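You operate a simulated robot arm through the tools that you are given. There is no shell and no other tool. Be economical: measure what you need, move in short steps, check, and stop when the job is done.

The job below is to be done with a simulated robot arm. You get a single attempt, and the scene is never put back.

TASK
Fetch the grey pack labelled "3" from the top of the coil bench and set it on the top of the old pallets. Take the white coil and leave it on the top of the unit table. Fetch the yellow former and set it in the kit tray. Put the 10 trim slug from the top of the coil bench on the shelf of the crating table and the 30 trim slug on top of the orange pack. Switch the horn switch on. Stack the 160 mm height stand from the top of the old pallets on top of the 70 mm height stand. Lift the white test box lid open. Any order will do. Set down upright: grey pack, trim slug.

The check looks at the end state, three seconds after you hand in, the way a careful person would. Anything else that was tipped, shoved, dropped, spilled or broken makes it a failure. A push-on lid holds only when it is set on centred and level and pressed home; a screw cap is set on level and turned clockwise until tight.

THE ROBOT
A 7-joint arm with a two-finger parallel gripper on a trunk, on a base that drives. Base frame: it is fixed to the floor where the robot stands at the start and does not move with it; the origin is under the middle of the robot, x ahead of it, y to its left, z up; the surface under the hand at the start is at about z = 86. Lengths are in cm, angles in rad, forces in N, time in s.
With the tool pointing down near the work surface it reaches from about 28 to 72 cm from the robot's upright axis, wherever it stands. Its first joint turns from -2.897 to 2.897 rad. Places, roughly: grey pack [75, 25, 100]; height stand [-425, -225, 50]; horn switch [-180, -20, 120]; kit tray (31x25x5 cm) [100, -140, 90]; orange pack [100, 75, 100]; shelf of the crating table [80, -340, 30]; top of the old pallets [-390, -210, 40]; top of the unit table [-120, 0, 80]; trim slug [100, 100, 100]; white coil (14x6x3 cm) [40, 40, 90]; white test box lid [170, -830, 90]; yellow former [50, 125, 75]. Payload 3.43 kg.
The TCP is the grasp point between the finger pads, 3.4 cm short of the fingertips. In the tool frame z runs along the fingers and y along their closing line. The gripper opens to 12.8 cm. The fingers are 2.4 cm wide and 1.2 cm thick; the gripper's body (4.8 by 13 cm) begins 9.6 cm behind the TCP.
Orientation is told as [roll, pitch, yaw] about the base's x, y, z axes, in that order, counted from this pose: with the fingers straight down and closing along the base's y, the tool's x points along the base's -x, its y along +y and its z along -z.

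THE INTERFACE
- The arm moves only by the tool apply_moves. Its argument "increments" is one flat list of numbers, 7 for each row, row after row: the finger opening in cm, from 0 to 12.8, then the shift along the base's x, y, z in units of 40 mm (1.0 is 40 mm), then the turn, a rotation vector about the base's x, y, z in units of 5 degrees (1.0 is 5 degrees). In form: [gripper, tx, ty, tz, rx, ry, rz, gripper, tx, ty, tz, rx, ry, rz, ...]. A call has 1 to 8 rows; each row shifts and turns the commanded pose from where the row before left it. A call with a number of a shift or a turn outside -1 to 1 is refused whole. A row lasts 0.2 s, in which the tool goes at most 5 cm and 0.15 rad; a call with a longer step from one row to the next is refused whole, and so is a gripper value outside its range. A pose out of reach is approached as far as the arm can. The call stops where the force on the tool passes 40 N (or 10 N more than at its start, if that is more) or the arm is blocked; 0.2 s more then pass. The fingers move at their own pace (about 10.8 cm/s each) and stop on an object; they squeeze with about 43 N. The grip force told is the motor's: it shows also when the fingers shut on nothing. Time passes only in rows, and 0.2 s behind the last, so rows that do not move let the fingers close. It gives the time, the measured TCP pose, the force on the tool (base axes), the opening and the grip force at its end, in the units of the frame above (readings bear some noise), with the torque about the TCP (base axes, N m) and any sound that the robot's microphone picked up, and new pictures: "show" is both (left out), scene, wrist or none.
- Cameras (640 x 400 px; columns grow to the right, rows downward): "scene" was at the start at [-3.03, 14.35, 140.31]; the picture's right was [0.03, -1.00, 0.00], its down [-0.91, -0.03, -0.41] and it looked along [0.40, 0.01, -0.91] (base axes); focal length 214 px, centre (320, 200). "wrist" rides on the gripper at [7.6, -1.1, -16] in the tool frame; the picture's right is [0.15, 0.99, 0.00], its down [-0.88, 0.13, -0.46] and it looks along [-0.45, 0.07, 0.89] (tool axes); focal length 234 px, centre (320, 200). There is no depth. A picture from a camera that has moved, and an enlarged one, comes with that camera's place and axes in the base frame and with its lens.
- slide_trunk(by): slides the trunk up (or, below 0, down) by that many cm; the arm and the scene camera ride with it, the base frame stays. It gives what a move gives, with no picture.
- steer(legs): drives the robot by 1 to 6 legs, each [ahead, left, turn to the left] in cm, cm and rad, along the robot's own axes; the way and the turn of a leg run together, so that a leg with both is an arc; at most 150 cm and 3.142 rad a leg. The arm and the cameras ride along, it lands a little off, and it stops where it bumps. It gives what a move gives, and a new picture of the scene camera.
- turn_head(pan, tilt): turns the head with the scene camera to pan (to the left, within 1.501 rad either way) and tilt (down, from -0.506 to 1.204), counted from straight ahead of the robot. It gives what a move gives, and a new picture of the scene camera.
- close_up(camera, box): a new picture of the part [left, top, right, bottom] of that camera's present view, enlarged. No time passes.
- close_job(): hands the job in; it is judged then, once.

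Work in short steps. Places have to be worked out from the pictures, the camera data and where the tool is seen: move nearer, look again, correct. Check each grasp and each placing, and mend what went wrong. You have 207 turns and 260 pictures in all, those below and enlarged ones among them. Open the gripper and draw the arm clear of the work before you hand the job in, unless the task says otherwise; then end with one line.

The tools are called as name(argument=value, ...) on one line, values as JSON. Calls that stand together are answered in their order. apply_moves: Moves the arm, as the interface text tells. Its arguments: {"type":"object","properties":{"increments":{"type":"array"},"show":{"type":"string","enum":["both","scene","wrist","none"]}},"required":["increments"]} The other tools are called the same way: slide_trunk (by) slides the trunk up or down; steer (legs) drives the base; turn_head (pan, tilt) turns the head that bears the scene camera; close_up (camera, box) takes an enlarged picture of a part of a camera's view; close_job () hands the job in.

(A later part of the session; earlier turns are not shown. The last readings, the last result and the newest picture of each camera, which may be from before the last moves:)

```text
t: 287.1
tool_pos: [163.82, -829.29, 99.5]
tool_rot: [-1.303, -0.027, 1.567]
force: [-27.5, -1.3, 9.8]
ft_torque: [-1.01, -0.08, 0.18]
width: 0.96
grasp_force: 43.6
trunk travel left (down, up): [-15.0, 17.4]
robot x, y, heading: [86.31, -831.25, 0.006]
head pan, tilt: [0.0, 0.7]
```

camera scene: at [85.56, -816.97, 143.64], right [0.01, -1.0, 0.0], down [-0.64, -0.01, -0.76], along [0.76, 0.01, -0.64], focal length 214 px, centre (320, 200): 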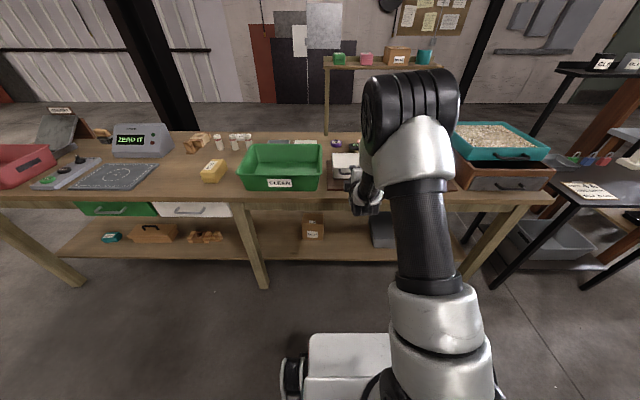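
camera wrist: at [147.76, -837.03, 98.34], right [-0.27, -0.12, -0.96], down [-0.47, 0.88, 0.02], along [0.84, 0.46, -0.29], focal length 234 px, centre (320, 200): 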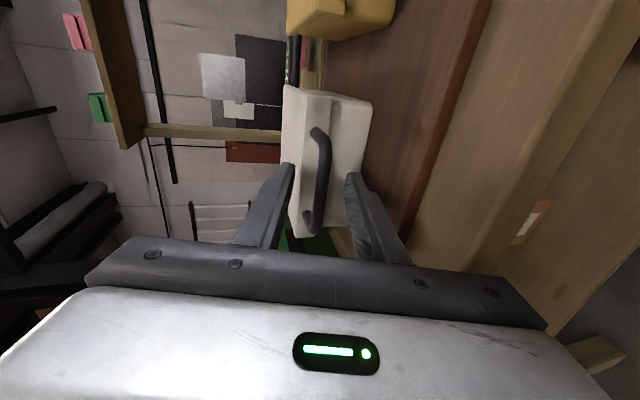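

Pushing back 27 N; look at the geometry.

apply_moves(increments=[0, -0.12, 0, 0, 0, 0, 0, 0, 0, 0, 0, 0, 0, 0], show="wrist")

close_up(camera="wrist", box=[240, 80, 440, 205])

```text
t: 287.7
tool_pos: [163.68, -829.29, 99.12]
tool_rot: [-1.299, -0.028, 1.569]
force: [8.4, -2.4, -3.3]
ft_torque: [-1.04, -0.06, 0.13]
width: 0.98
grasp_force: 43.7
trunk travel left (down, up): [-15.0, 17.4]
robot x, y, heading: [86.21, -831.08, 0.013]
head pan, tilt: [0.0, 0.7]
camera wrist: at [148.62, -836.97, 104.31], right [-0.27, -0.12, -0.96], down [-0.47, 0.88, 0.02], along [0.84, 0.46, -0.29], focal length 234 px, centre (320, 200)
```

wrist: 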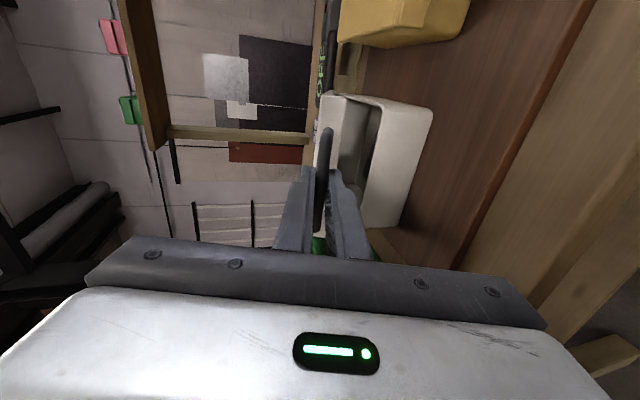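

```text
3.20 times, centred on (340, 142) of wrist
camera zoom: at [148.62, -836.97, 104.31], right [-0.27, -0.12, -0.96], down [-0.47, 0.88, 0.02], along [0.84, 0.46, -0.29], focal length 749 px, centre (256, 384)
```

zoom: 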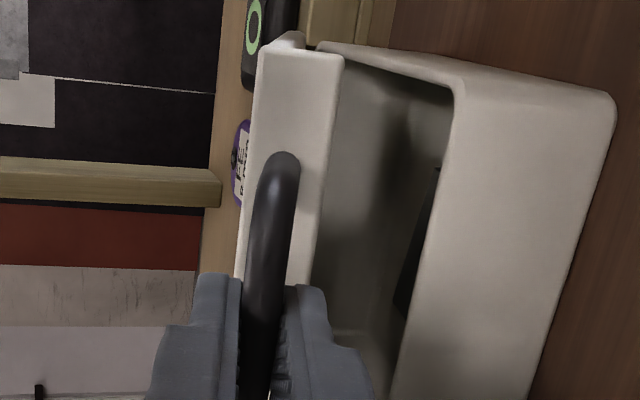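

The box is firm and force is now near zero; refine the arc (R≈17.3, hinge z≈92.4) and go on stepwise.

apply_moves(increments=[0, 0.15, 0, 0.31, 0, 0, 0, 0, 0.15, 0, 0.31, 0, 0, 0, 0, 0, 0, 0, 0, 0, 0], show="none")

```text
t: 288.5
tool_pos: [165.0, -829.31, 101.59]
tool_rot: [-1.301, -0.029, 1.569]
force: [-3.0, -4.0, 1.5]
ft_torque: [-1.05, 0.02, 0.28]
width: 0.94
grasp_force: 43.1
trunk travel left (down, up): [-15.0, 17.4]
robot x, y, heading: [86.08, -830.97, 0.011]
head pan, tilt: [0.0, 0.7]
```

Forces small. Next step.

apply_moves(increments=[0, 0.2, 0, 0.31, 0, 0, 0, 0, 0.22, 0, 0.31, 0, 0, 0, 0, 0, 0, 0, 0, 0, 0], show="none")

apply_moves(increments=[0, 0.26, 0, 0.27, 0, 0, 0, 0, 0.27, 0, 0.27, 0, 0, 0, 0, 0, 0, 0, 0, 0, 0], show="wrist")

```text
t: 289.3
tool_pos: [166.46, -829.17, 103.99]
tool_rot: [-1.299, -0.027, 1.568]
force: [4.4, -2.9, -3.6]
ft_torque: [-0.94, 0.03, 0.25]
width: 0.93
grasp_force: 43.1
trunk travel left (down, up): [-15.0, 17.4]
robot x, y, heading: [86.31, -831.21, 0.009]
head pan, tilt: [0.0, 0.7]
```

```text
t: 290.1
tool_pos: [168.68, -829.2, 106.36]
tool_rot: [-1.301, -0.028, 1.57]
force: [-0.3, -2.2, 0.2]
ft_torque: [-0.79, 0.01, 0.41]
width: 0.92
grasp_force: 43.0
trunk travel left (down, up): [-15.0, 17.4]
robot x, y, heading: [86.21, -831.0, 0.011]
head pan, tilt: [0.0, 0.7]
camera wrist: at [153.57, -836.97, 111.5], right [-0.26, -0.12, -0.96], down [-0.47, 0.88, 0.02], along [0.84, 0.46, -0.29], focal length 234 px, centre (320, 200)
```

wrist: 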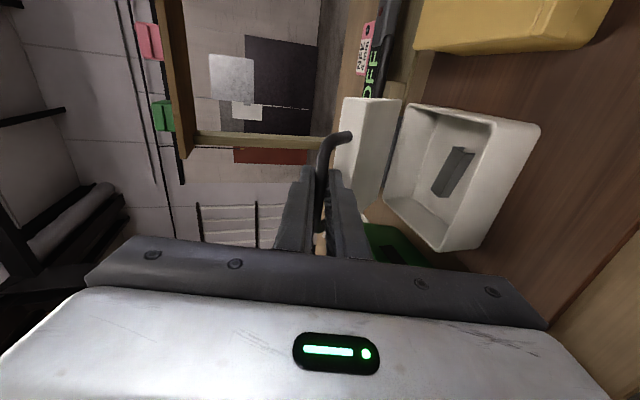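

Working well (~50°). Continue.

apply_moves(increments=[0, 0.3, 0, 0.22, 0, 0, 0, 0, 0.32, 0, 0.21, 0, 0, 0, 0, 0, 0, 0, 0, 0, 0], show="none")

apply_moves(increments=[0, 0.33, 0, 0.17, 0, 0, 0, 0, 0.35, 0, 0.15, 0, 0, 0, 0, 0, 0, 0, 0, 0, 0], show="none")

```text
t: 290.9
tool_pos: [170.85, -829.24, 107.93]
tool_rot: [-1.299, -0.029, 1.568]
force: [-0.3, -1.5, -1.3]
ft_torque: [-0.76, 0.01, 0.15]
width: 0.92
grasp_force: 43.0
trunk travel left (down, up): [-15.0, 17.4]
robot x, y, heading: [85.86, -830.85, 0.009]
head pan, tilt: [0.0, 0.7]
```

```text
t: 291.7
tool_pos: [173.7, -829.2, 109.31]
tool_rot: [-1.297, -0.028, 1.569]
force: [1.1, -0.4, -1.4]
ft_torque: [-0.52, 0.02, 0.46]
width: 0.96
grasp_force: 42.3
trunk travel left (down, up): [-15.0, 17.4]
robot x, y, heading: [86.35, -831.1, 0.015]
head pan, tilt: [0.0, 0.7]
```

~70°. Continue over the top.

apply_moves(increments=[0, 0.36, 0, 0.12, 0, 0, 0, 0, 0.37, 0, 0.08, 0, 0, 0, 0, 0, 0, 0, 0, 0, 0], show="none")

apply_moves(increments=[0, 0.37, 0, 0.05, 0, 0, 0, 0, 0.37, 0, 0.02, 0, 0, 0, 0, 0, 0, 0, 0, 0, 0], show="both")

```text
t: 292.5
tool_pos: [176.63, -829.25, 110.09]
tool_rot: [-1.3, -0.029, 1.569]
force: [-0.8, -0.6, 2.0]
ft_torque: [-0.47, -0.03, 0.4]
width: 0.93
grasp_force: 43.9
trunk travel left (down, up): [-15.0, 17.4]
robot x, y, heading: [86.37, -831.02, 0.011]
head pan, tilt: [0.0, 0.7]
```

```text
t: 293.3
tool_pos: [179.54, -829.31, 110.19]
tool_rot: [-1.299, -0.028, 1.569]
force: [-0.3, -0.4, 3.0]
ft_torque: [-0.4, -0.03, 0.57]
width: 0.89
grasp_force: 43.3
trunk travel left (down, up): [-15.0, 17.4]
robot x, y, heading: [86.32, -831.05, 0.009]
head pan, tilt: [0.0, 0.7]
camera scene: at [85.52, -816.98, 143.65], right [0.01, -1.0, 0.0], down [-0.64, -0.01, -0.77], along [0.77, 0.01, -0.64], focal length 214 px, centre (320, 200)
camera wrist: at [164.45, -836.98, 115.58], right [-0.26, -0.12, -0.96], down [-0.47, 0.88, 0.02], along [0.84, 0.46, -0.29], focal length 234 px, centre (320, 200)
```

scene: 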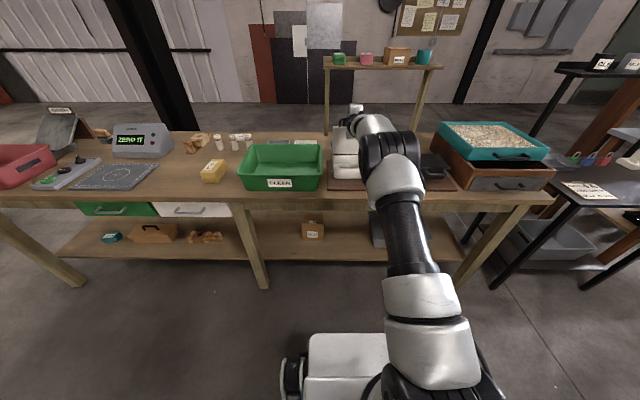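
wrist: 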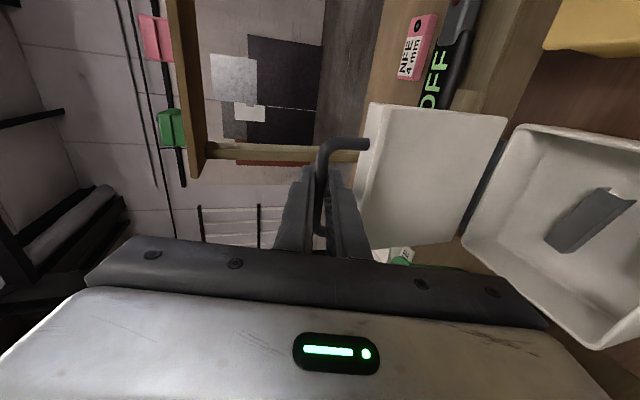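

About 90°. Push past vertical until the hinge stop is felt.

apply_moves(increments=[0, 0.37, 0, -0.03, 0, 0, 0, 0, 0.37, 0, -0.06, 0, 0, 0, 0, 0, 0, 0, 0, 0, 0], show="none")

apply_moves(increments=[0, 0.33, 0, -0.09, 0, 0, 0, 0, 0.33, 0, -0.11, 0, 0, 0, 0, 0, 0, 0, 0, 0, 0], show="wrist")

```text
t: 294.1
tool_pos: [182.45, -829.36, 110.14]
tool_rot: [-1.302, -0.027, 1.568]
force: [1.7, -4.2, 7.5]
ft_torque: [-0.37, -0.13, 0.46]
width: 0.93
grasp_force: 43.0
trunk travel left (down, up): [-15.0, 17.4]
robot x, y, heading: [86.37, -830.98, 0.016]
head pan, tilt: [0.0, 0.7]
```

```text
t: 294.9
tool_pos: [182.95, -829.36, 110.15]
tool_rot: [-1.305, -0.029, 1.565]
force: [2.1, -6.5, 12.3]
ft_torque: [-0.55, -0.14, -0.01]
width: 0.92
grasp_force: 42.9
out of reach, approached as far as the arm can: row 1, 2
trunk travel left (down, up): [-15.0, 17.4]
robot x, y, heading: [85.99, -831.23, 0.006]
head pan, tilt: [0.0, 0.7]
camera wrist: at [167.93, -837.02, 115.25], right [-0.26, -0.12, -0.96], down [-0.47, 0.88, 0.02], along [0.84, 0.46, -0.29], focal length 234 px, centre (320, 200)
```

wrist: 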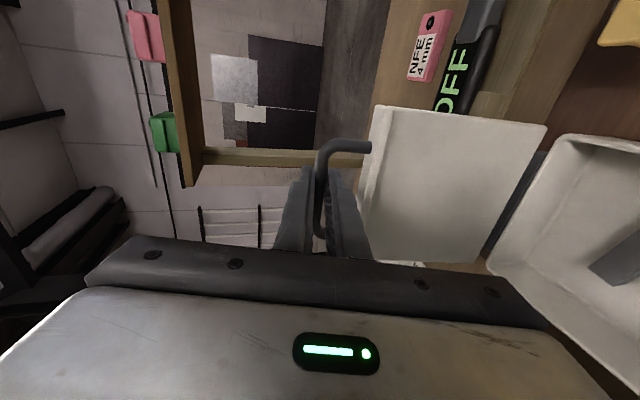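

Lid is past vertical (~100°), at the arm's limit. Loosen and draw back gently.

apply_moves(increments=[2.2, 0, 0, 0, 0, 0, 0, 3.4, 0, 0, 0, 0, 0, 0, 3.4, -0.2, 0, 0.05, 0, 0, 0, 3.4, -0.5, 0, 0.12, 0, 0, 0, 3.4, -0.8, 0, 0.2, 0, 0, 0, 3.4, 0, 0, 0, 0, 0, 0], show="wrist")

```text
t: 296.3
tool_pos: [177.1, -829.24, 111.29]
tool_rot: [-1.3, -0.03, 1.569]
force: [-0.1, 0.6, 0.0]
ft_torque: [0.0, 0.04, -0.05]
width: 3.39
grasp_force: 0.1
trunk travel left (down, up): [-15.0, 17.4]
robot x, y, heading: [86.14, -830.77, 0.013]
head pan, tilt: [0.0, 0.7]
camera wrist: at [162.01, -836.95, 116.53], right [-0.27, -0.12, -0.96], down [-0.47, 0.88, 0.02], along [0.84, 0.46, -0.29], focal length 234 px, centre (320, 200)
```

wrist: 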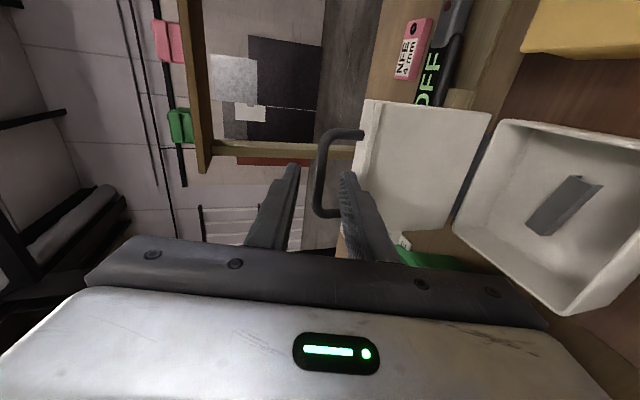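

Lid stays open by itself. Back away and restore the hand to pointing down.

steer(legs=[[-50, 0, 0]])

apply_moves(increments=[4, -0.3, 0, 0, 0, 1, 0, 4, -0.3, 0, 0, 0, 1, 0, 4, -0.3, 0, 0, 0, 1, 0, 4, -0.3, 0, 0, 0, 1, 0, 4, -0.3, 0, 0, 0, 1, 0, 4, -0.3, 0, 0, 0, 1, 0, 4, -0.3, 0, 0, 0, 1, 0, 4, -0.3, 0, 0, 0, 1, 0], show="none")

apply_moves(increments=[4, -0.5, 0, 0, 0, 1, 0, 4, -0.5, 0, 0, 0, 1, 0, 4, -0.5, 0, 0, 0, 1, 0, 4, -0.5, 0, 0, 0, 1, 0, 4, -0.5, 0, 0, 0, 1, 0, 4, -0.5, 0, 0, 0, 1, 0, 4, -0.5, 0, 0.5, 0, 0.9, 0], show="none")

close_up(camera="scene", box=[260, 60, 420, 160])

```text
t: 299.2
tool_pos: [126.22, -829.94, 111.29]
tool_rot: [-1.298, -0.029, 1.565]
force: [0.6, -0.8, 0.3]
ft_torque: [-0.01, -0.02, -0.02]
width: 3.37
grasp_force: 0.1
trunk travel left (down, up): [-15.0, 17.4]
robot x, y, heading: [34.93, -831.9, 0.011]
head pan, tilt: [0.0, 0.7]
camera scene: at [34.72, -817.49, 143.65], right [0.01, -1.0, 0.0], down [-0.64, -0.01, -0.76], along [0.76, 0.01, -0.64], focal length 214 px, centre (320, 200)
```

scene: 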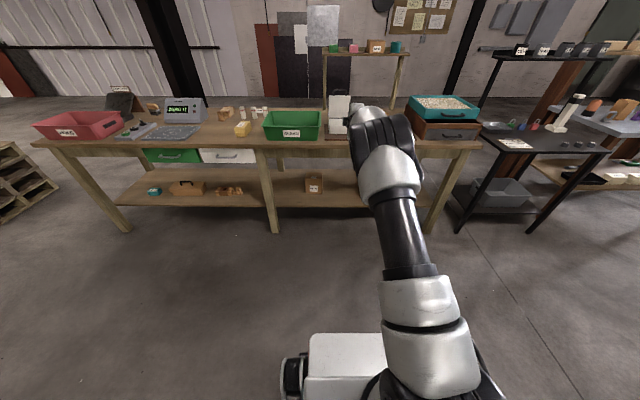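

```text
t: 301.0
tool_pos: [116.66, -829.89, 111.26]
tool_rot: [-0.601, -0.02, 1.55]
force: [-0.6, -0.6, 0.6]
ft_torque: [0.03, -0.01, 0.0]
width: 3.98
grasp_force: 0.0
trunk travel left (down, up): [-15.0, 17.4]
robot x, y, heading: [35.26, -831.59, 0.013]
head pan, tilt: [0.0, 0.7]
```

```text
t: 302.6
tool_pos: [102.04, -829.98, 113.21]
tool_rot: [0.001, -0.002, 1.544]
force: [0.8, 0.4, 0.3]
ft_torque: [0.01, 0.01, 0.02]
width: 4.01
grasp_force: 0.1
out of reach, approached as far as the arm can: row 7
trunk travel left (down, up): [-15.0, 17.4]
robot x, y, heading: [35.29, -831.73, 0.005]
head pan, tilt: [0.0, 0.7]
```

```text
4.00 times, centred on (340, 110) of scene
camera zoom: at [34.69, -817.5, 143.65], right [0.01, -1.0, 0.0], down [-0.64, -0.01, -0.77], along [0.77, 0.01, -0.64], focal length 858 px, centre (240, 560)
```

zoom: 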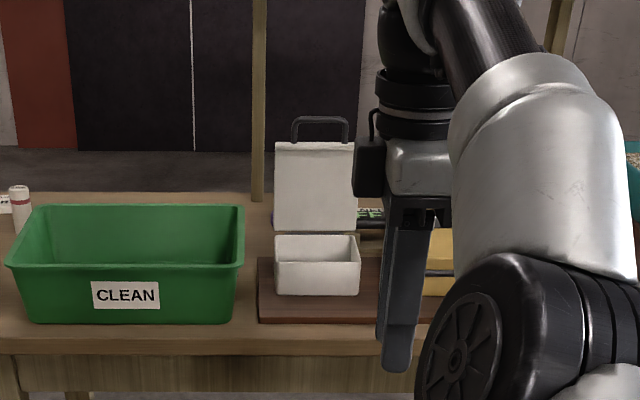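

Lid is clearly open. Retract the arm and drive back up the aisle to the coil bench.

apply_moves(increments=[4, -0.9, 0.1, 0.2, 0, 0, 0, 4, -0.9, 0.1, 0.2, 0, 0, 0, 4, -0.9, 0.1, 0, 0, 0, 0, 4, -0.9, 0.1, 0, 0, 0, 0], show="none")

steer(legs=[[-20, 145, 0], [-20, 145, 0], [-18, 145, 0], [0, 140, 0], [0, 140, 0], [0, 140, 0]])

```text
t: 303.6
tool_pos: [87.56, -828.35, 115.0]
tool_rot: [0.0, -0.002, 1.543]
force: [0.3, 0.4, -0.6]
ft_torque: [-0.01, 0.07, 0.0]
width: 4.01
grasp_force: 0.1
trunk travel left (down, up): [-15.0, 17.4]
robot x, y, heading: [35.42, -831.71, 0.004]
head pan, tilt: [0.0, 0.7]
```

```text
t: 378.1
tool_pos: [0.17, -45.16, 115.05]
tool_rot: [0.0, -0.003, 1.603]
force: [0.2, 0.3, -0.7]
ft_torque: [-0.02, 0.03, 0.05]
width: 3.98
grasp_force: 0.0
trunk travel left (down, up): [-15.0, 17.4]
robot x, y, heading: [-51.42, -51.92, 0.059]
head pan, tilt: [0.0, 0.7]
stopped in leg 6: the robot was blocked; the commanded pose is now the measured one
camera scene: at [-53.1, -37.42, 143.64], right [0.06, -1.0, 0.0], down [-0.64, -0.04, -0.76], along [0.76, 0.05, -0.64], focal length 214 px, centre (320, 200)
```

scene: 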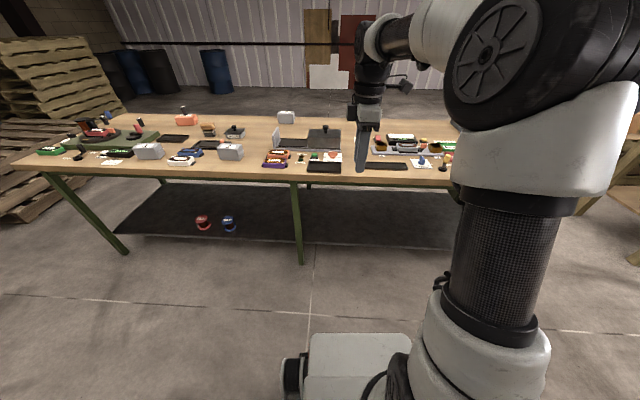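

Blocked at (−51, −52): the base drifted backward and probably touched the unit table. Look to the left/back.

turn_head(pan=1.5, tilt=0.7)

```text
t: 379.7
tool_pos: [0.2, -45.27, 115.05]
tool_rot: [0.0, -0.004, 1.6]
force: [0.0, -1.1, 0.3]
ft_torque: [0.01, 0.05, -0.01]
width: 3.99
grasp_force: 0.0
trunk travel left (down, up): [-15.0, 17.4]
robot x, y, heading: [-51.93, -51.62, 0.066]
head pan, tilt: [1.499, 0.7]
camera scene: at [-61.5, -29.46, 143.65], right [1.0, -0.01, 0.0], down [-0.01, -0.64, -0.76], along [0.01, 0.76, -0.64], focal length 214 px, centre (320, 200)
```

scene: 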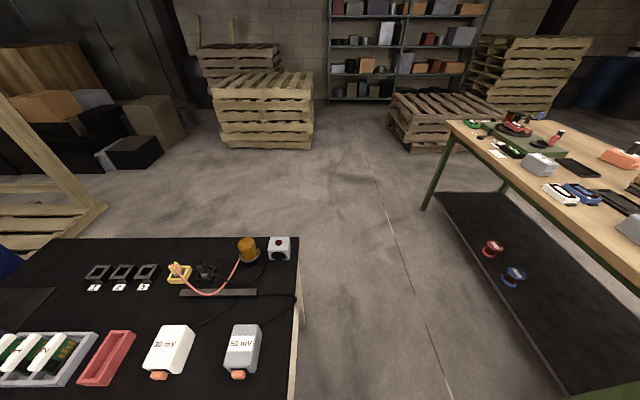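

Only the base touched the table's corner; everything on it stands. Move forward away from it, then left to the coil.

steer(legs=[[28, 0, -0.06], [2, 88, 0]])

turn_head(pan=0.3, tilt=0.9)

```text
t: 381.1
tool_pos: [14.7, -45.67, 115.07]
tool_rot: [0.0, -0.005, 1.587]
force: [0.0, 0.0, 0.4]
ft_torque: [0.0, -0.06, 0.01]
width: 4.02
grasp_force: 0.1
trunk travel left (down, up): [-15.0, 17.4]
robot x, y, heading: [-37.1, -51.12, 0.048]
head pan, tilt: [1.499, 0.7]
stopped in leg 1: the robot was blocked; the commanded pose is now the measured one
camera scene: at [-46.69, -28.89, 143.64], right [1.0, -0.02, 0.0], down [-0.02, -0.64, -0.76], along [0.02, 0.76, -0.64], focal length 214 px, centre (320, 200)
```

scene: 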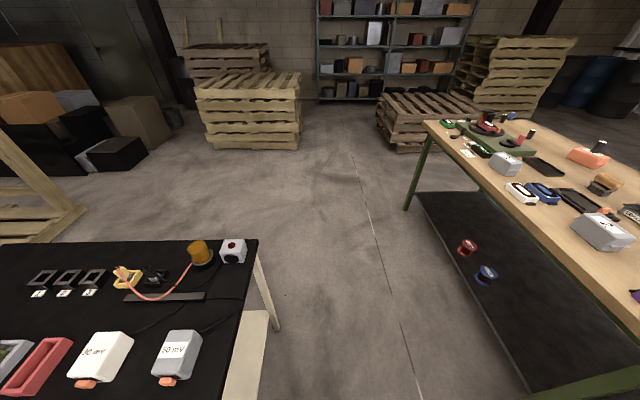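

```text
t: 382.5
tool_pos: [14.79, -45.51, 114.98]
tool_rot: [0.0, -0.006, 1.588]
force: [0.0, -0.4, -1.7]
ft_torque: [-0.02, -0.02, -0.01]
width: 3.98
grasp_force: 0.1
trunk travel left (down, up): [-15.0, 17.4]
robot x, y, heading: [-36.72, -51.37, 0.048]
head pan, tilt: [0.3, 0.901]
camera scene: at [-39.75, -34.81, 142.03], right [0.34, -0.94, 0.0], down [-0.74, -0.27, -0.62], along [0.58, 0.21, -0.78], focal length 214 px, centre (320, 200)
```

scene: 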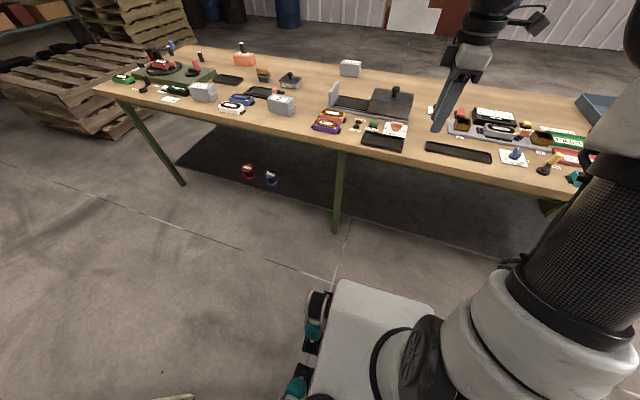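

The turn swung the rear into the table leg. Move right and ahead first, with no turn.

steer(legs=[[4, -14, 0], [16, 0, 0], [0, 0, -0.05]])

turn_head(pan=1.5, tilt=0.8)

```text
t: 386.0
tool_pos: [35.67, -61.29, 114.97]
tool_rot: [0.0, -0.004, 1.536]
force: [1.4, -0.4, 0.1]
ft_torque: [0.02, 0.02, 0.0]
width: 4.02
grasp_force: 0.2
trunk travel left (down, up): [-15.0, 17.4]
robot x, y, heading: [-16.66, -64.19, 0.002]
head pan, tilt: [0.3, 0.901]
camera scene: at [-18.27, -47.88, 142.03], right [0.29, -0.96, 0.0], down [-0.75, -0.23, -0.62], along [0.59, 0.18, -0.78], focal length 214 px, centre (320, 200)
```

scene: 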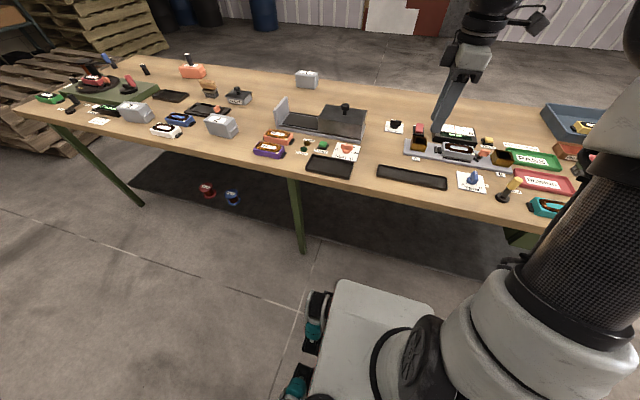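

```text
t: 387.4
tool_pos: [35.82, -61.32, 115.11]
tool_rot: [0.0, -0.004, 1.537]
force: [0.0, -0.4, -0.8]
ft_torque: [0.01, 0.01, 0.03]
width: 3.98
grasp_force: 0.1
trunk travel left (down, up): [-15.0, 17.4]
robot x, y, heading: [-16.69, -64.17, -0.007]
head pan, tilt: [1.499, 0.799]
camera scene: at [-24.88, -42.05, 142.82], right [1.0, -0.07, 0.0], down [-0.05, -0.71, -0.7], along [0.05, 0.7, -0.72], focal length 214 px, centre (320, 200)
```

scene: 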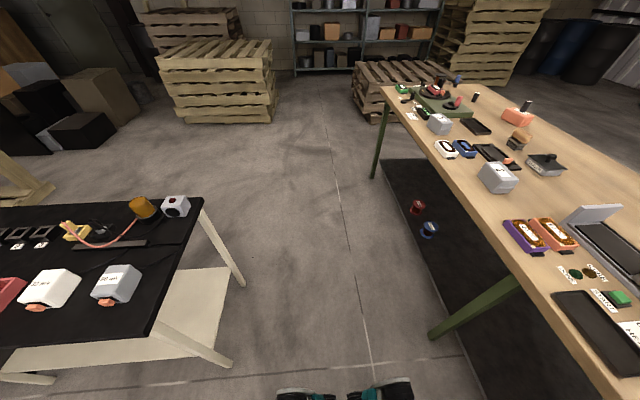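

The table is unmoved. Now left to the coil.

steer(legs=[[0, 98, 0]])

turn_head(pan=0.2, tilt=1.0)

```text
t: 396.9
tool_pos: [36.86, 33.13, 115.0]
tool_rot: [0.0, -0.004, 1.518]
force: [0.1, -0.9, -0.4]
ft_torque: [0.01, 0.03, 0.01]
width: 3.98
grasp_force: 0.0
trunk travel left (down, up): [-15.0, 17.4]
robot x, y, heading: [-15.68, 31.28, -0.026]
head pan, tilt: [1.499, 0.799]
camera scene: at [-23.36, 53.59, 142.82], right [1.0, -0.09, 0.0], down [-0.07, -0.71, -0.7], along [0.06, 0.69, -0.72], focal length 214 px, centre (320, 200)
```

scene: 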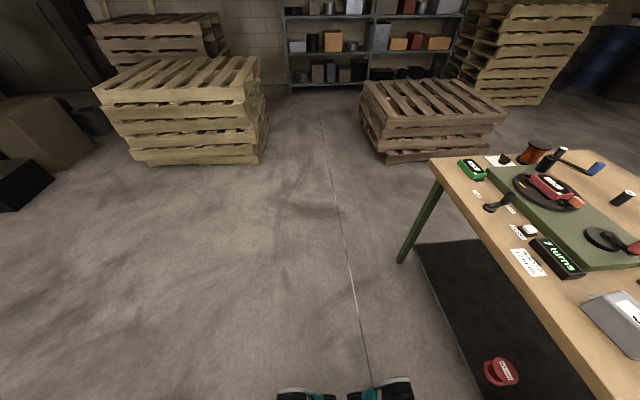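

```text
t: 398.4
tool_pos: [36.83, 33.13, 115.09]
tool_rot: [-0.001, -0.005, 1.518]
force: [0.0, 0.6, 0.1]
ft_torque: [-0.02, -0.03, 0.04]
width: 3.97
grasp_force: 0.0
trunk travel left (down, up): [-15.0, 17.4]
robot x, y, heading: [-15.27, 30.79, -0.021]
head pan, tilt: [0.201, 1.0]
camera scene: at [-17.25, 46.81, 141.31], right [0.18, -0.98, 0.0], down [-0.83, -0.15, -0.54], along [0.53, 0.1, -0.84], focal length 214 px, centre (320, 200)
```

scene: 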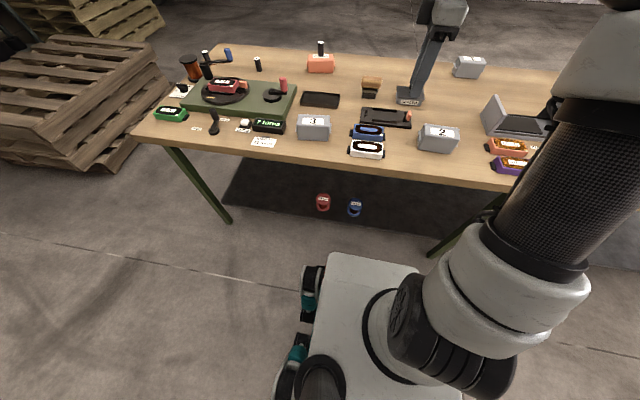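

White coil at ≈(40.3, 41); move above and look with the wrist camera.

apply_moves(increments=[7, 0.4, 0.9, -0.8, 0, 0, 0.6, 7, 0.4, 0.9, -0.8, 0, 0, 0, 7, 0, 0, -0.8, 0, 0, 0, 7, 0, 0, 0, 0, 0, 0], show="wrist")

```text
refused: row 1 steps farther than a row can; nothing moved
```

apply_moves(increments=[7, 0.3, 0.7, -0.6, 0, 0, 0.6, 7, 0.3, 0.7, -0.6, 0, 0, 0, 7, 0.2, 0.4, -0.8, 0, 0, 0, 7, 0, 0, 0, 0, 0, 0], show="wrist")

```text
t: 399.4
tool_pos: [40.03, 40.34, 107.04]
tool_rot: [-0.001, -0.005, 1.571]
force: [-0.4, 0.6, -0.1]
ft_torque: [-0.01, 0.02, -0.01]
width: 7.0
grasp_force: 0.1
trunk travel left (down, up): [-15.0, 17.4]
robot x, y, heading: [-15.06, 31.31, -0.024]
head pan, tilt: [0.201, 1.0]
camera wrist: at [41.24, 32.67, 123.04], right [-0.99, -0.15, 0.0], down [-0.13, 0.88, 0.46], along [-0.07, 0.45, -0.89], focal length 234 px, centre (320, 200)
```

wrist: 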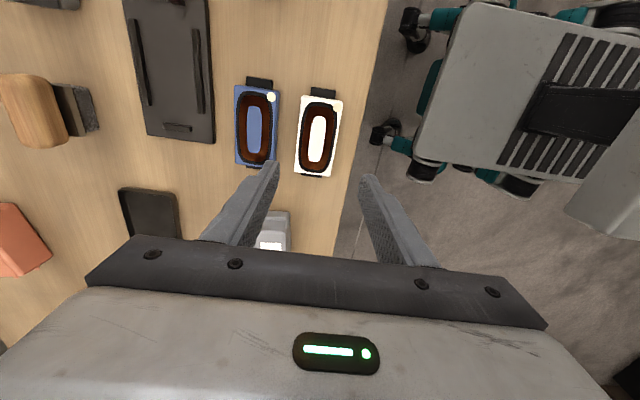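

Coil centre (40.2, 40.1), gap to the blue one ~3 cm. Descend and grip.

apply_moves(increments=[7.2, 0.05, -0.03, -0.9, 0, 0, 0.6, 7.2, 0, 0, -1, 0, 0, 0, 7.2, 0, 0, -1, 0, 0, 0, 7.2, 0, 0, -1, 0, 0, 0, 7.2, 0, 0, -0.28, 0, 0, 0, 0, 0, 0, 0, 0, 0, 0, 0, 0, 0, 0, 0, 0, 0, 0, 0, 0, 0, 0, 0, 0], show="wrist")

```text
t: 401.2
tool_pos: [40.37, 40.13, 90.27]
tool_rot: [0.001, -0.004, 1.624]
force: [-0.1, -0.4, -0.5]
ft_torque: [0.05, -0.07, -0.07]
width: 5.72
grasp_force: 42.5
trunk travel left (down, up): [-15.0, 17.4]
robot x, y, heading: [-15.22, 30.85, -0.019]
head pan, tilt: [0.201, 1.0]
camera wrist: at [41.91, 32.52, 106.28], right [-0.98, -0.2, 0.0], down [-0.18, 0.87, 0.46], along [-0.09, 0.45, -0.89], focal length 234 px, centre (320, 200)
```

wrist: 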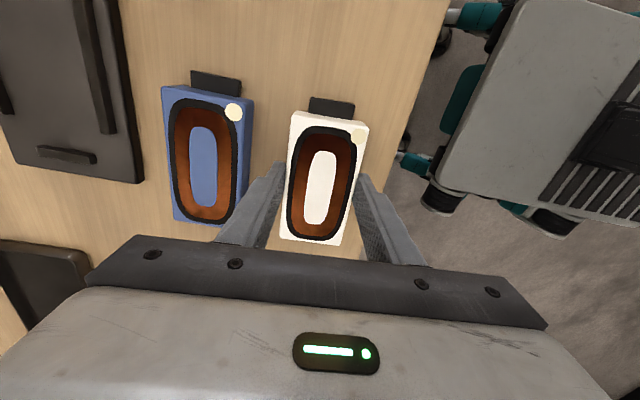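

Coil gripped. Lift high, turn the robot about toward the unit table.

apply_moves(increments=[0, 0, 0, 1, 0, 0, 0, 0, 0, 0, 1, 0, 0, 0, 0, 0, 0, 1, 0, 0, 0, 0, 0, 0, 1, 0, 0, 0, 0, -0.5, -0.3, 1, 0, 0, 0, 0, -0.5, -0.5, 1, 0, 0, 0, 0, -0.5, -0.5, 0.5, 0, 0, 0], show="none")

steer(legs=[[0, 30, 0.02], [0, 0, 1.57], [0, 0, 1.57]])

```text
t: 402.8
tool_pos: [34.11, 35.03, 116.32]
tool_rot: [-0.002, -0.006, 1.623]
force: [-0.1, -0.4, -2.7]
ft_torque: [-0.03, 0.07, 0.01]
width: 5.77
grasp_force: 43.3
trunk travel left (down, up): [-15.0, 17.4]
robot x, y, heading: [-15.46, 30.7, -0.019]
head pan, tilt: [0.201, 1.0]
```

```text
t: 414.1
tool_pos: [-64.55, 56.48, 116.28]
tool_rot: [-0.001, -0.004, -1.501]
force: [-0.3, -0.8, -2.7]
ft_torque: [0.01, 0.02, 0.0]
width: 5.76
grasp_force: 42.1
trunk travel left (down, up): [-15.0, 17.4]
robot x, y, heading: [-15.32, 61.28, 3.138]
head pan, tilt: [0.201, 1.0]
camera scene: at [-12.92, 46.12, 141.31], right [-0.2, 0.98, 0.0], down [0.83, 0.16, -0.54], along [-0.53, -0.11, -0.84], focal length 214 px, centre (320, 200)
```

scene: 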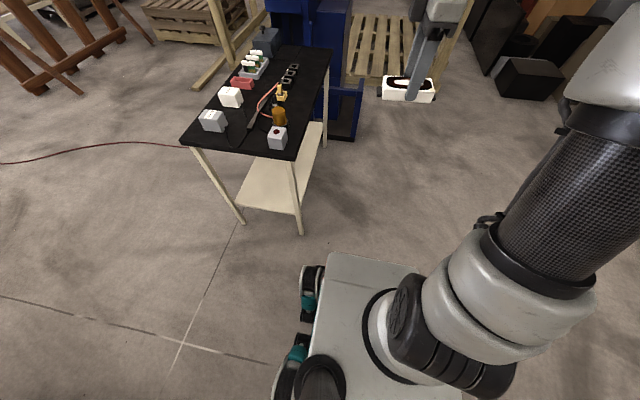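

Free patch on the table front between the grey and white boxes, near (−74, 1.5). Drive left to face it.

steer(legs=[[3, 56, 0]])

apply_moves(increments=[0, -0.5, 0, -0.3, 0, 0, 0, 0, -0.5, 0, -0.3, 0, 0, 0, 0, 0, 0, 0, 0, 0, 0], show="both")

```text
t: 419.9
tool_pos: [-68.05, 1.6, 116.25]
tool_rot: [0.0, -0.005, -1.51]
force: [-0.8, 0.3, -2.4]
ft_torque: [0.01, 0.04, 0.02]
width: 5.76
grasp_force: 42.4
trunk travel left (down, up): [-15.0, 17.4]
robot x, y, heading: [-18.55, 6.01, 3.13]
head pan, tilt: [0.201, 1.0]
camera scene: at [-16.47, -9.17, 141.31], right [-0.19, 0.98, 0.0], down [0.83, 0.16, -0.54], along [-0.53, -0.1, -0.84], focal length 214 px, centre (320, 200)
```

scene: 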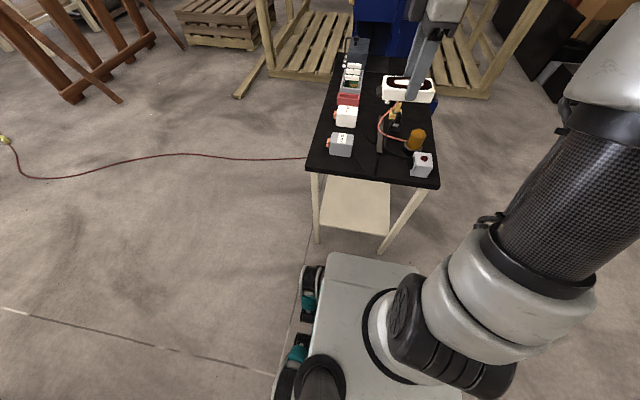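

```text
t: 420.7
tool_pos: [-71.98, 1.86, 113.86]
tool_rot: [0.0, -0.003, -1.511]
force: [-0.3, 0.3, -1.8]
ft_torque: [0.03, 0.03, -0.02]
width: 5.77
grasp_force: 42.6
trunk travel left (down, up): [-15.0, 17.4]
robot x, y, heading: [-18.26, 6.12, 3.131]
head pan, tilt: [0.201, 1.0]
camera scene: at [-16.49, -9.17, 141.31], right [-0.19, 0.98, 0.0], down [0.83, 0.16, -0.54], along [-0.53, -0.1, -0.84], focal length 214 px, centre (320, 200)
camera wrist: at [-73.51, 9.33, 129.86], right [0.98, 0.21, 0.0], down [0.18, -0.87, 0.46], along [0.09, -0.45, -0.89], focal length 234 px, centre (320, 200)
```

scene: 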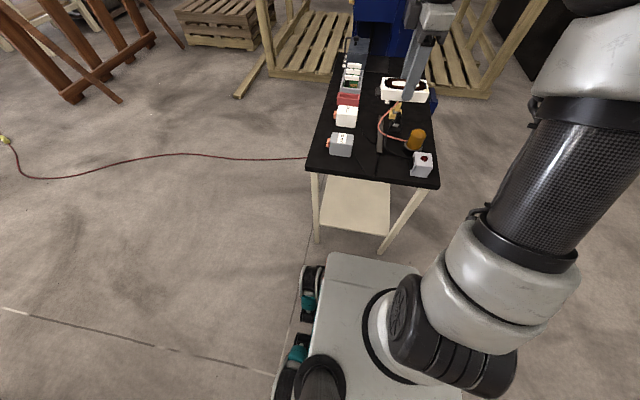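
wrist: 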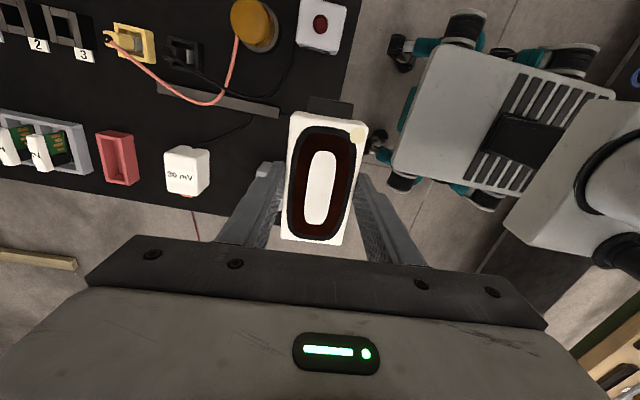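

Space is clear. Shift to x −73.5 and lower.

apply_moves(increments=[0, -0.38, 0.05, -0.8, 0, 0, 0, 0, 0, 0, -1, 0, 0, 0, 0, 0, 0, -1, 0, 0, 0, 0, 0, 0, -1, 0, 0, 0, 0, 0, 0, -1, 0, 0, 0, 0, 0, 0, -1, 0, 0, 0, 0, 0, 0, -0.8, 0, 0, 0, 0, 0, 0, 0, 0, 0, 0], show="wrist")

```text
t: 422.5
tool_pos: [-73.64, 2.05, 87.33]
tool_rot: [0.0, -0.003, -1.51]
force: [-0.6, 0.4, -2.4]
ft_torque: [0.04, 0.01, -0.01]
width: 5.74
grasp_force: 42.7
trunk travel left (down, up): [-15.0, 17.4]
robot x, y, heading: [-18.6, 6.36, 3.134]
head pan, tilt: [0.201, 1.0]
camera wrist: at [-75.19, 9.56, 103.3], right [0.98, 0.21, 0.0], down [0.18, -0.87, 0.46], along [0.09, -0.45, -0.89], focal length 234 px, centre (320, 200)
```

wrist: 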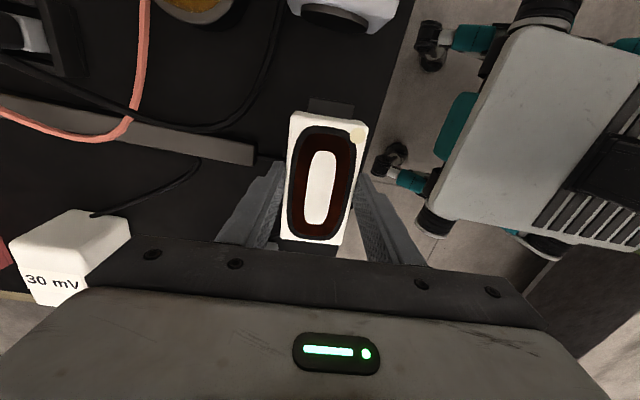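

apply_moves(increments=[0, 0, 0, -0.15, 0, 0, 0, 0, 0, 0, -0.15, 0, 0, 0, 0, 0, 0, -0.15, 0, 0, 0, 0, 0, 0, -0.1, 0, 0, 0], show="none")

```text
t: 423.5
tool_pos: [-73.5, 1.98, 85.3]
tool_rot: [0.0, -0.003, -1.509]
force: [0.1, -0.3, -1.9]
ft_torque: [0.01, -0.01, 0.02]
width: 5.75
grasp_force: 43.5
trunk travel left (down, up): [-15.0, 17.4]
robot x, y, heading: [-18.24, 5.85, 3.136]
head pan, tilt: [0.201, 1.0]
```

No contact yet; continue lowering.

apply_moves(increments=[0, 0, 0, -0.1, 0, 0, 0, 0, 0, 0, -0.1, 0, 0, 0, 0, 0, 0, 0, 0, 0, 0], show="none")

apply_moves(increments=[0, 0, 0, -0.08, 0, 0, 0, 0, 0, 0, 0, 0, 0, 0], show="none")

```text
t: 424.3
tool_pos: [-73.62, 1.92, 84.46]
tool_rot: [0.001, -0.006, -1.512]
force: [-1.0, 0.3, -2.0]
ft_torque: [0.02, -0.03, -0.03]
width: 5.77
grasp_force: 43.3
trunk travel left (down, up): [-15.0, 17.4]
robot x, y, heading: [-18.36, 6.1, 3.128]
head pan, tilt: [0.201, 1.0]
```

```text
t: 424.9
tool_pos: [-73.41, 1.87, 84.21]
tool_rot: [0.002, -0.004, -1.509]
force: [2.0, 0.3, 6.6]
ft_torque: [-0.34, -0.29, 0.14]
width: 5.74
grasp_force: 43.2
trunk travel left (down, up): [-15.0, 17.4]
robot x, y, heading: [-18.48, 6.19, 3.135]
head pan, tilt: [0.201, 1.0]
```

Contact. Release and rise.

apply_moves(increments=[8, 0, 0, 0, 0, 0, 0, 8, 0, 0, 0, 0, 0, 0, 8, 0, 0, 0.5, 0, 0, 0, 8, 0, 0, 1, 0, 0, 0, 8, 0, 0, 1, 0, 0, 0, 8, 0, 0, 1, 0, 0, 0, 8, 0.3, 0, 1, 0, 0, 0, 8, 0.3, 0, 1, 0, 0, 0], show="wrist")

turn_head(pan=0.0, tilt=0.35)

```text
t: 426.7
tool_pos: [-70.99, 1.79, 106.04]
tool_rot: [0.001, -0.002, -1.509]
force: [0.3, 0.0, 0.0]
ft_torque: [0.01, -0.03, 0.01]
width: 7.98
grasp_force: 0.0
trunk travel left (down, up): [-15.0, 17.4]
robot x, y, heading: [-18.06, 5.66, 3.129]
head pan, tilt: [0.201, 1.0]
camera wrist: at [-72.52, 9.36, 122.05], right [0.98, 0.21, 0.0], down [0.18, -0.87, 0.46], along [0.1, -0.45, -0.89], focal length 234 px, centre (320, 200)
```

wrist: 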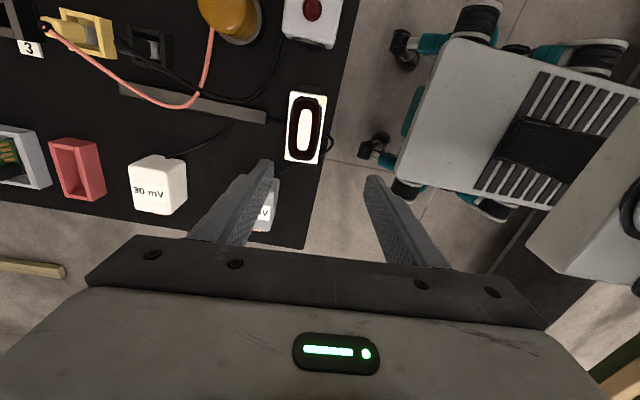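

```text
t: 427.7
tool_pos: [-71.04, 1.85, 106.12]
tool_rot: [0.001, -0.005, -1.509]
force: [0.8, 0.1, 0.4]
ft_torque: [0.01, -0.03, -0.03]
width: 8.0
grasp_force: 0.0
trunk travel left (down, up): [-15.0, 17.4]
robot x, y, heading: [-18.61, 6.02, 3.128]
head pan, tilt: [0.0, 0.351]
camera scene: at [-18.93, -7.75, 146.78], right [0.01, 1.0, 0.0], down [0.34, 0.0, -0.94], along [-0.94, 0.01, -0.34], focal length 214 px, centre (320, 200)
```

scene: 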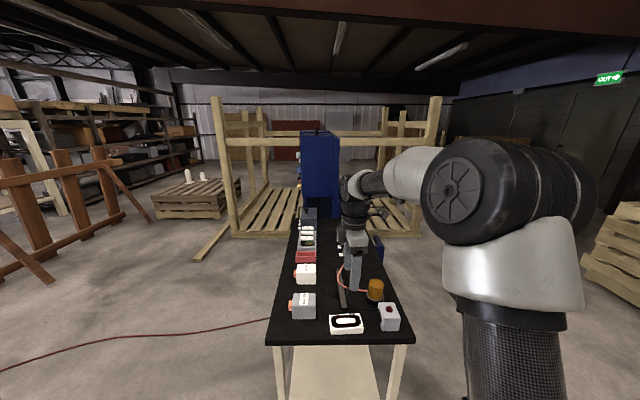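

Coil is placed. Look at the blue cabinet for the horn switch, and at the pallet with white stands.

close_up(camera="scene", box=[260, 110, 420, 210])

close_up(camera="scene", box=[130, 140, 290, 240])

```text
4.00 times, centred on (340, 160) of scene
camera zoom: at [-18.93, -7.75, 146.78], right [0.01, 1.0, 0.0], down [0.34, 0.0, -0.94], along [-0.94, 0.01, -0.34], focal length 858 px, centre (240, 360)
```

zoom: 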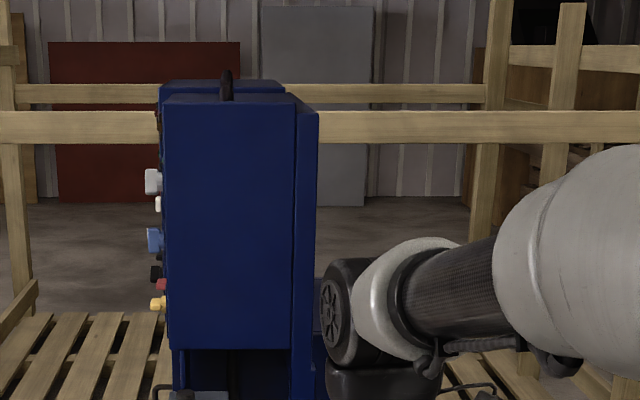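

```text
4.00 times, centred on (210, 190) of scene
camera zoom: at [-18.93, -7.75, 146.78], right [0.01, 1.0, 0.0], down [0.34, 0.0, -0.94], along [-0.94, 0.01, -0.34], focal length 858 px, centre (760, 240)
```

zoom: 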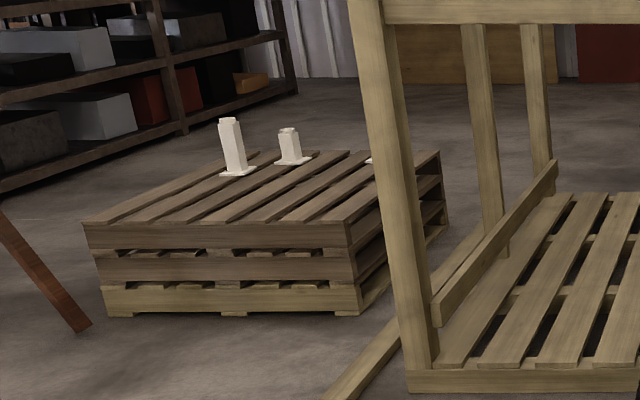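

The panel is on the cabinet's −y side. Drive round the front of the unit table and face +y toward it.

apply_moves(increments=[4, 0.5, 0, 1, 0, 0, 0, 4, 0.5, 0, 1, 0, 0, 0], show="none")

steer(legs=[[0, 115, 0], [130, 0, 0], [0, 0, -1.56]])

```text
t: 428.3
tool_pos: [-66.83, 1.83, 113.93]
tool_rot: [0.0, -0.005, -1.509]
force: [0.6, 0.2, -0.3]
ft_torque: [-0.02, 0.0, 0.01]
width: 4.01
grasp_force: 0.0
trunk travel left (down, up): [-15.0, 17.4]
robot x, y, heading: [-18.48, 6.29, 3.128]
head pan, tilt: [0.0, 0.351]
```

```text
t: 449.5
tool_pos: [-150.01, -54.77, 113.97]
tool_rot: [0.001, -0.006, -3.141]
force: [0.8, -0.2, -0.1]
ft_torque: [-0.01, -0.04, 0.01]
width: 3.99
grasp_force: 0.1
trunk travel left (down, up): [-15.0, 17.4]
robot x, y, heading: [-148.89, -103.25, 1.496]
head pan, tilt: [0.0, 0.351]
camera scene: at [-162.63, -101.79, 146.78], right [1.0, -0.07, 0.0], down [-0.02, -0.34, -0.94], along [0.07, 0.94, -0.34], focal length 214 px, centre (320, 200)
```

scene: 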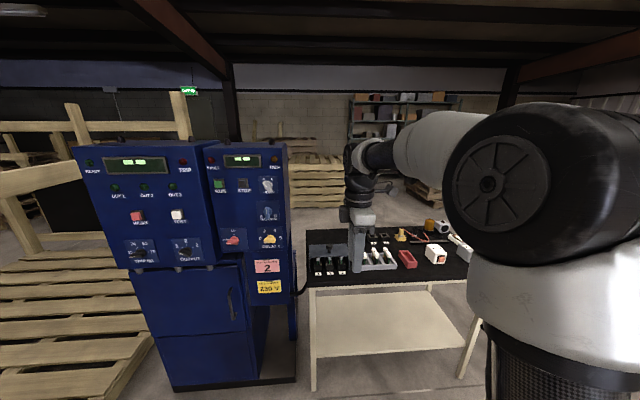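

Read the panel.

close_up(camera="scene", box=[200, 140, 300, 202])

close_up(camera="scene", box=[200, 190, 300, 252])

close_up(camera="scene", box=[75, 145, 215, 275])

```text
6.40 times, centred on (250, 171) of scene
camera zoom: at [-162.63, -101.79, 146.78], right [1.0, -0.07, 0.0], down [-0.02, -0.34, -0.94], along [0.07, 0.94, -0.34], focal length 1373 px, centre (768, 386)
```

zoom: 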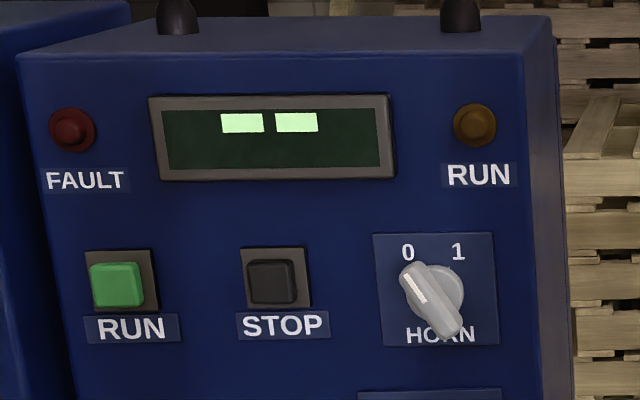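

```text
6.40 times, centred on (250, 221) of scene
camera zoom: at [-162.63, -101.79, 146.78], right [1.0, -0.07, 0.0], down [-0.02, -0.34, -0.94], along [0.07, 0.94, -0.34], focal length 1373 px, centre (768, 66)
```

zoom: 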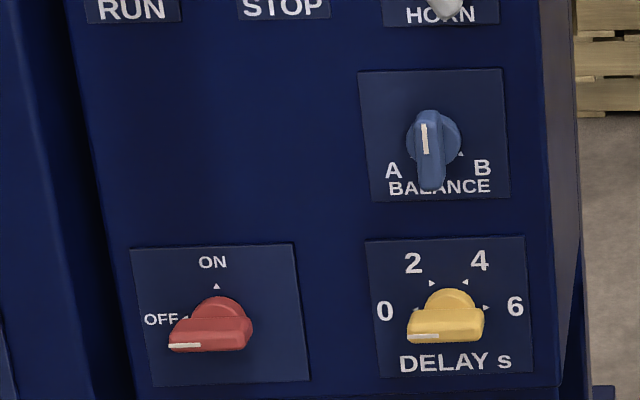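

```text
3.08 times, centred on (145, 210) of scene
camera zoom: at [-162.63, -101.79, 146.78], right [1.0, -0.07, 0.0], down [-0.02, -0.34, -0.94], along [0.07, 0.94, -0.34], focal length 660 px, centre (858, 169)
```

zoom: 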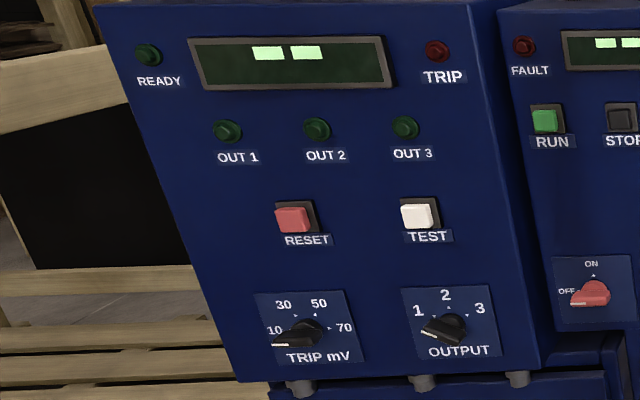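

The HORN knob is a bar at 0 (upper left); it must turn clockwise to 1. I align the base with it, then set the hand to yaw neutral and pitch forward.

steer(legs=[[8, 29, 0.07]])

apply_moves(increments=[4, 0, 0, 0, 0, 0, -1, 4, 0, 0, 0, 0, 0, -1, 4, 0, 0, 0, 0, 0, -1, 4, 0, 0, 0, 0, 0, -1, 4, 0, 0, 0, 0, 0, -1, 4, 0, 0, 0, 0, 0, -1, 4, 0, 0, 0, 0, 0, -1, 4, 0, 0, 0, 0, 0, -1], show="none")

apply_moves(increments=[4, 0, 0, 0, 0, 0, -1, 4, 0, 0, 0, 0, 0, -1, 4, 0, 0, 0, 0, 0, -1, 4, 0, 0, 0, 0, 0, -1, 4, 0, 0, 0, 0, 0, -1, 4, 0, 0, 0, 0, 0, -1, 4, 0, 0, 0, 0, 0, -1, 4, 0, 0, 0, 0, 0, -1], show="none")

```text
t: 452.9
tool_pos: [-182.63, -45.97, 113.97]
tool_rot: [0.0, -0.006, -3.068]
force: [0.4, -0.1, 1.2]
ft_torque: [-0.01, -0.03, 0.03]
width: 4.0
grasp_force: 0.1
trunk travel left (down, up): [-15.0, 17.4]
robot x, y, heading: [-177.88, -94.52, 1.571]
head pan, tilt: [0.0, 0.351]
camera scene: at [-191.7, -93.84, 146.78], right [1.0, 0.0, 0.0], down [0.0, -0.34, -0.94], along [0.0, 0.94, -0.34], focal length 214 px, centre (320, 200)
```

scene: 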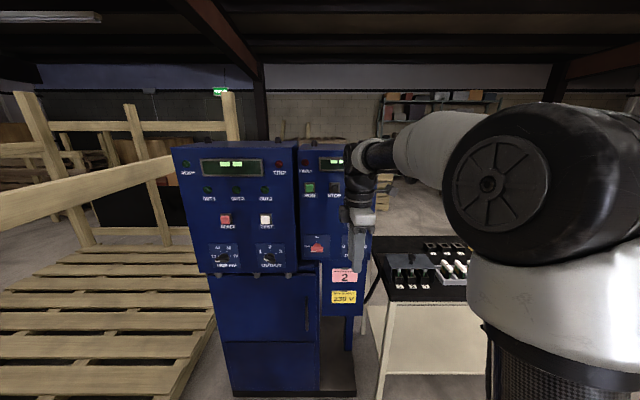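

```text
t: 454.7
tool_pos: [-182.68, -46.01, 114.01]
tool_rot: [0.0, -0.004, 2.518]
force: [0.2, -0.5, -0.5]
ft_torque: [0.0, 0.02, 0.0]
width: 4.0
grasp_force: 0.1
trunk travel left (down, up): [-15.0, 17.4]
robot x, y, heading: [-177.7, -94.16, 1.574]
head pan, tilt: [0.0, 0.351]
```

```text
t: 456.5
tool_pos: [-182.62, -45.92, 113.9]
tool_rot: [0.001, -0.006, 1.818]
force: [-0.1, -0.9, 0.3]
ft_torque: [-0.02, 0.02, -0.01]
width: 3.98
grasp_force: 0.1
trunk travel left (down, up): [-15.0, 17.4]
robot x, y, heading: [-177.63, -94.31, 1.571]
head pan, tilt: [0.0, 0.351]
```

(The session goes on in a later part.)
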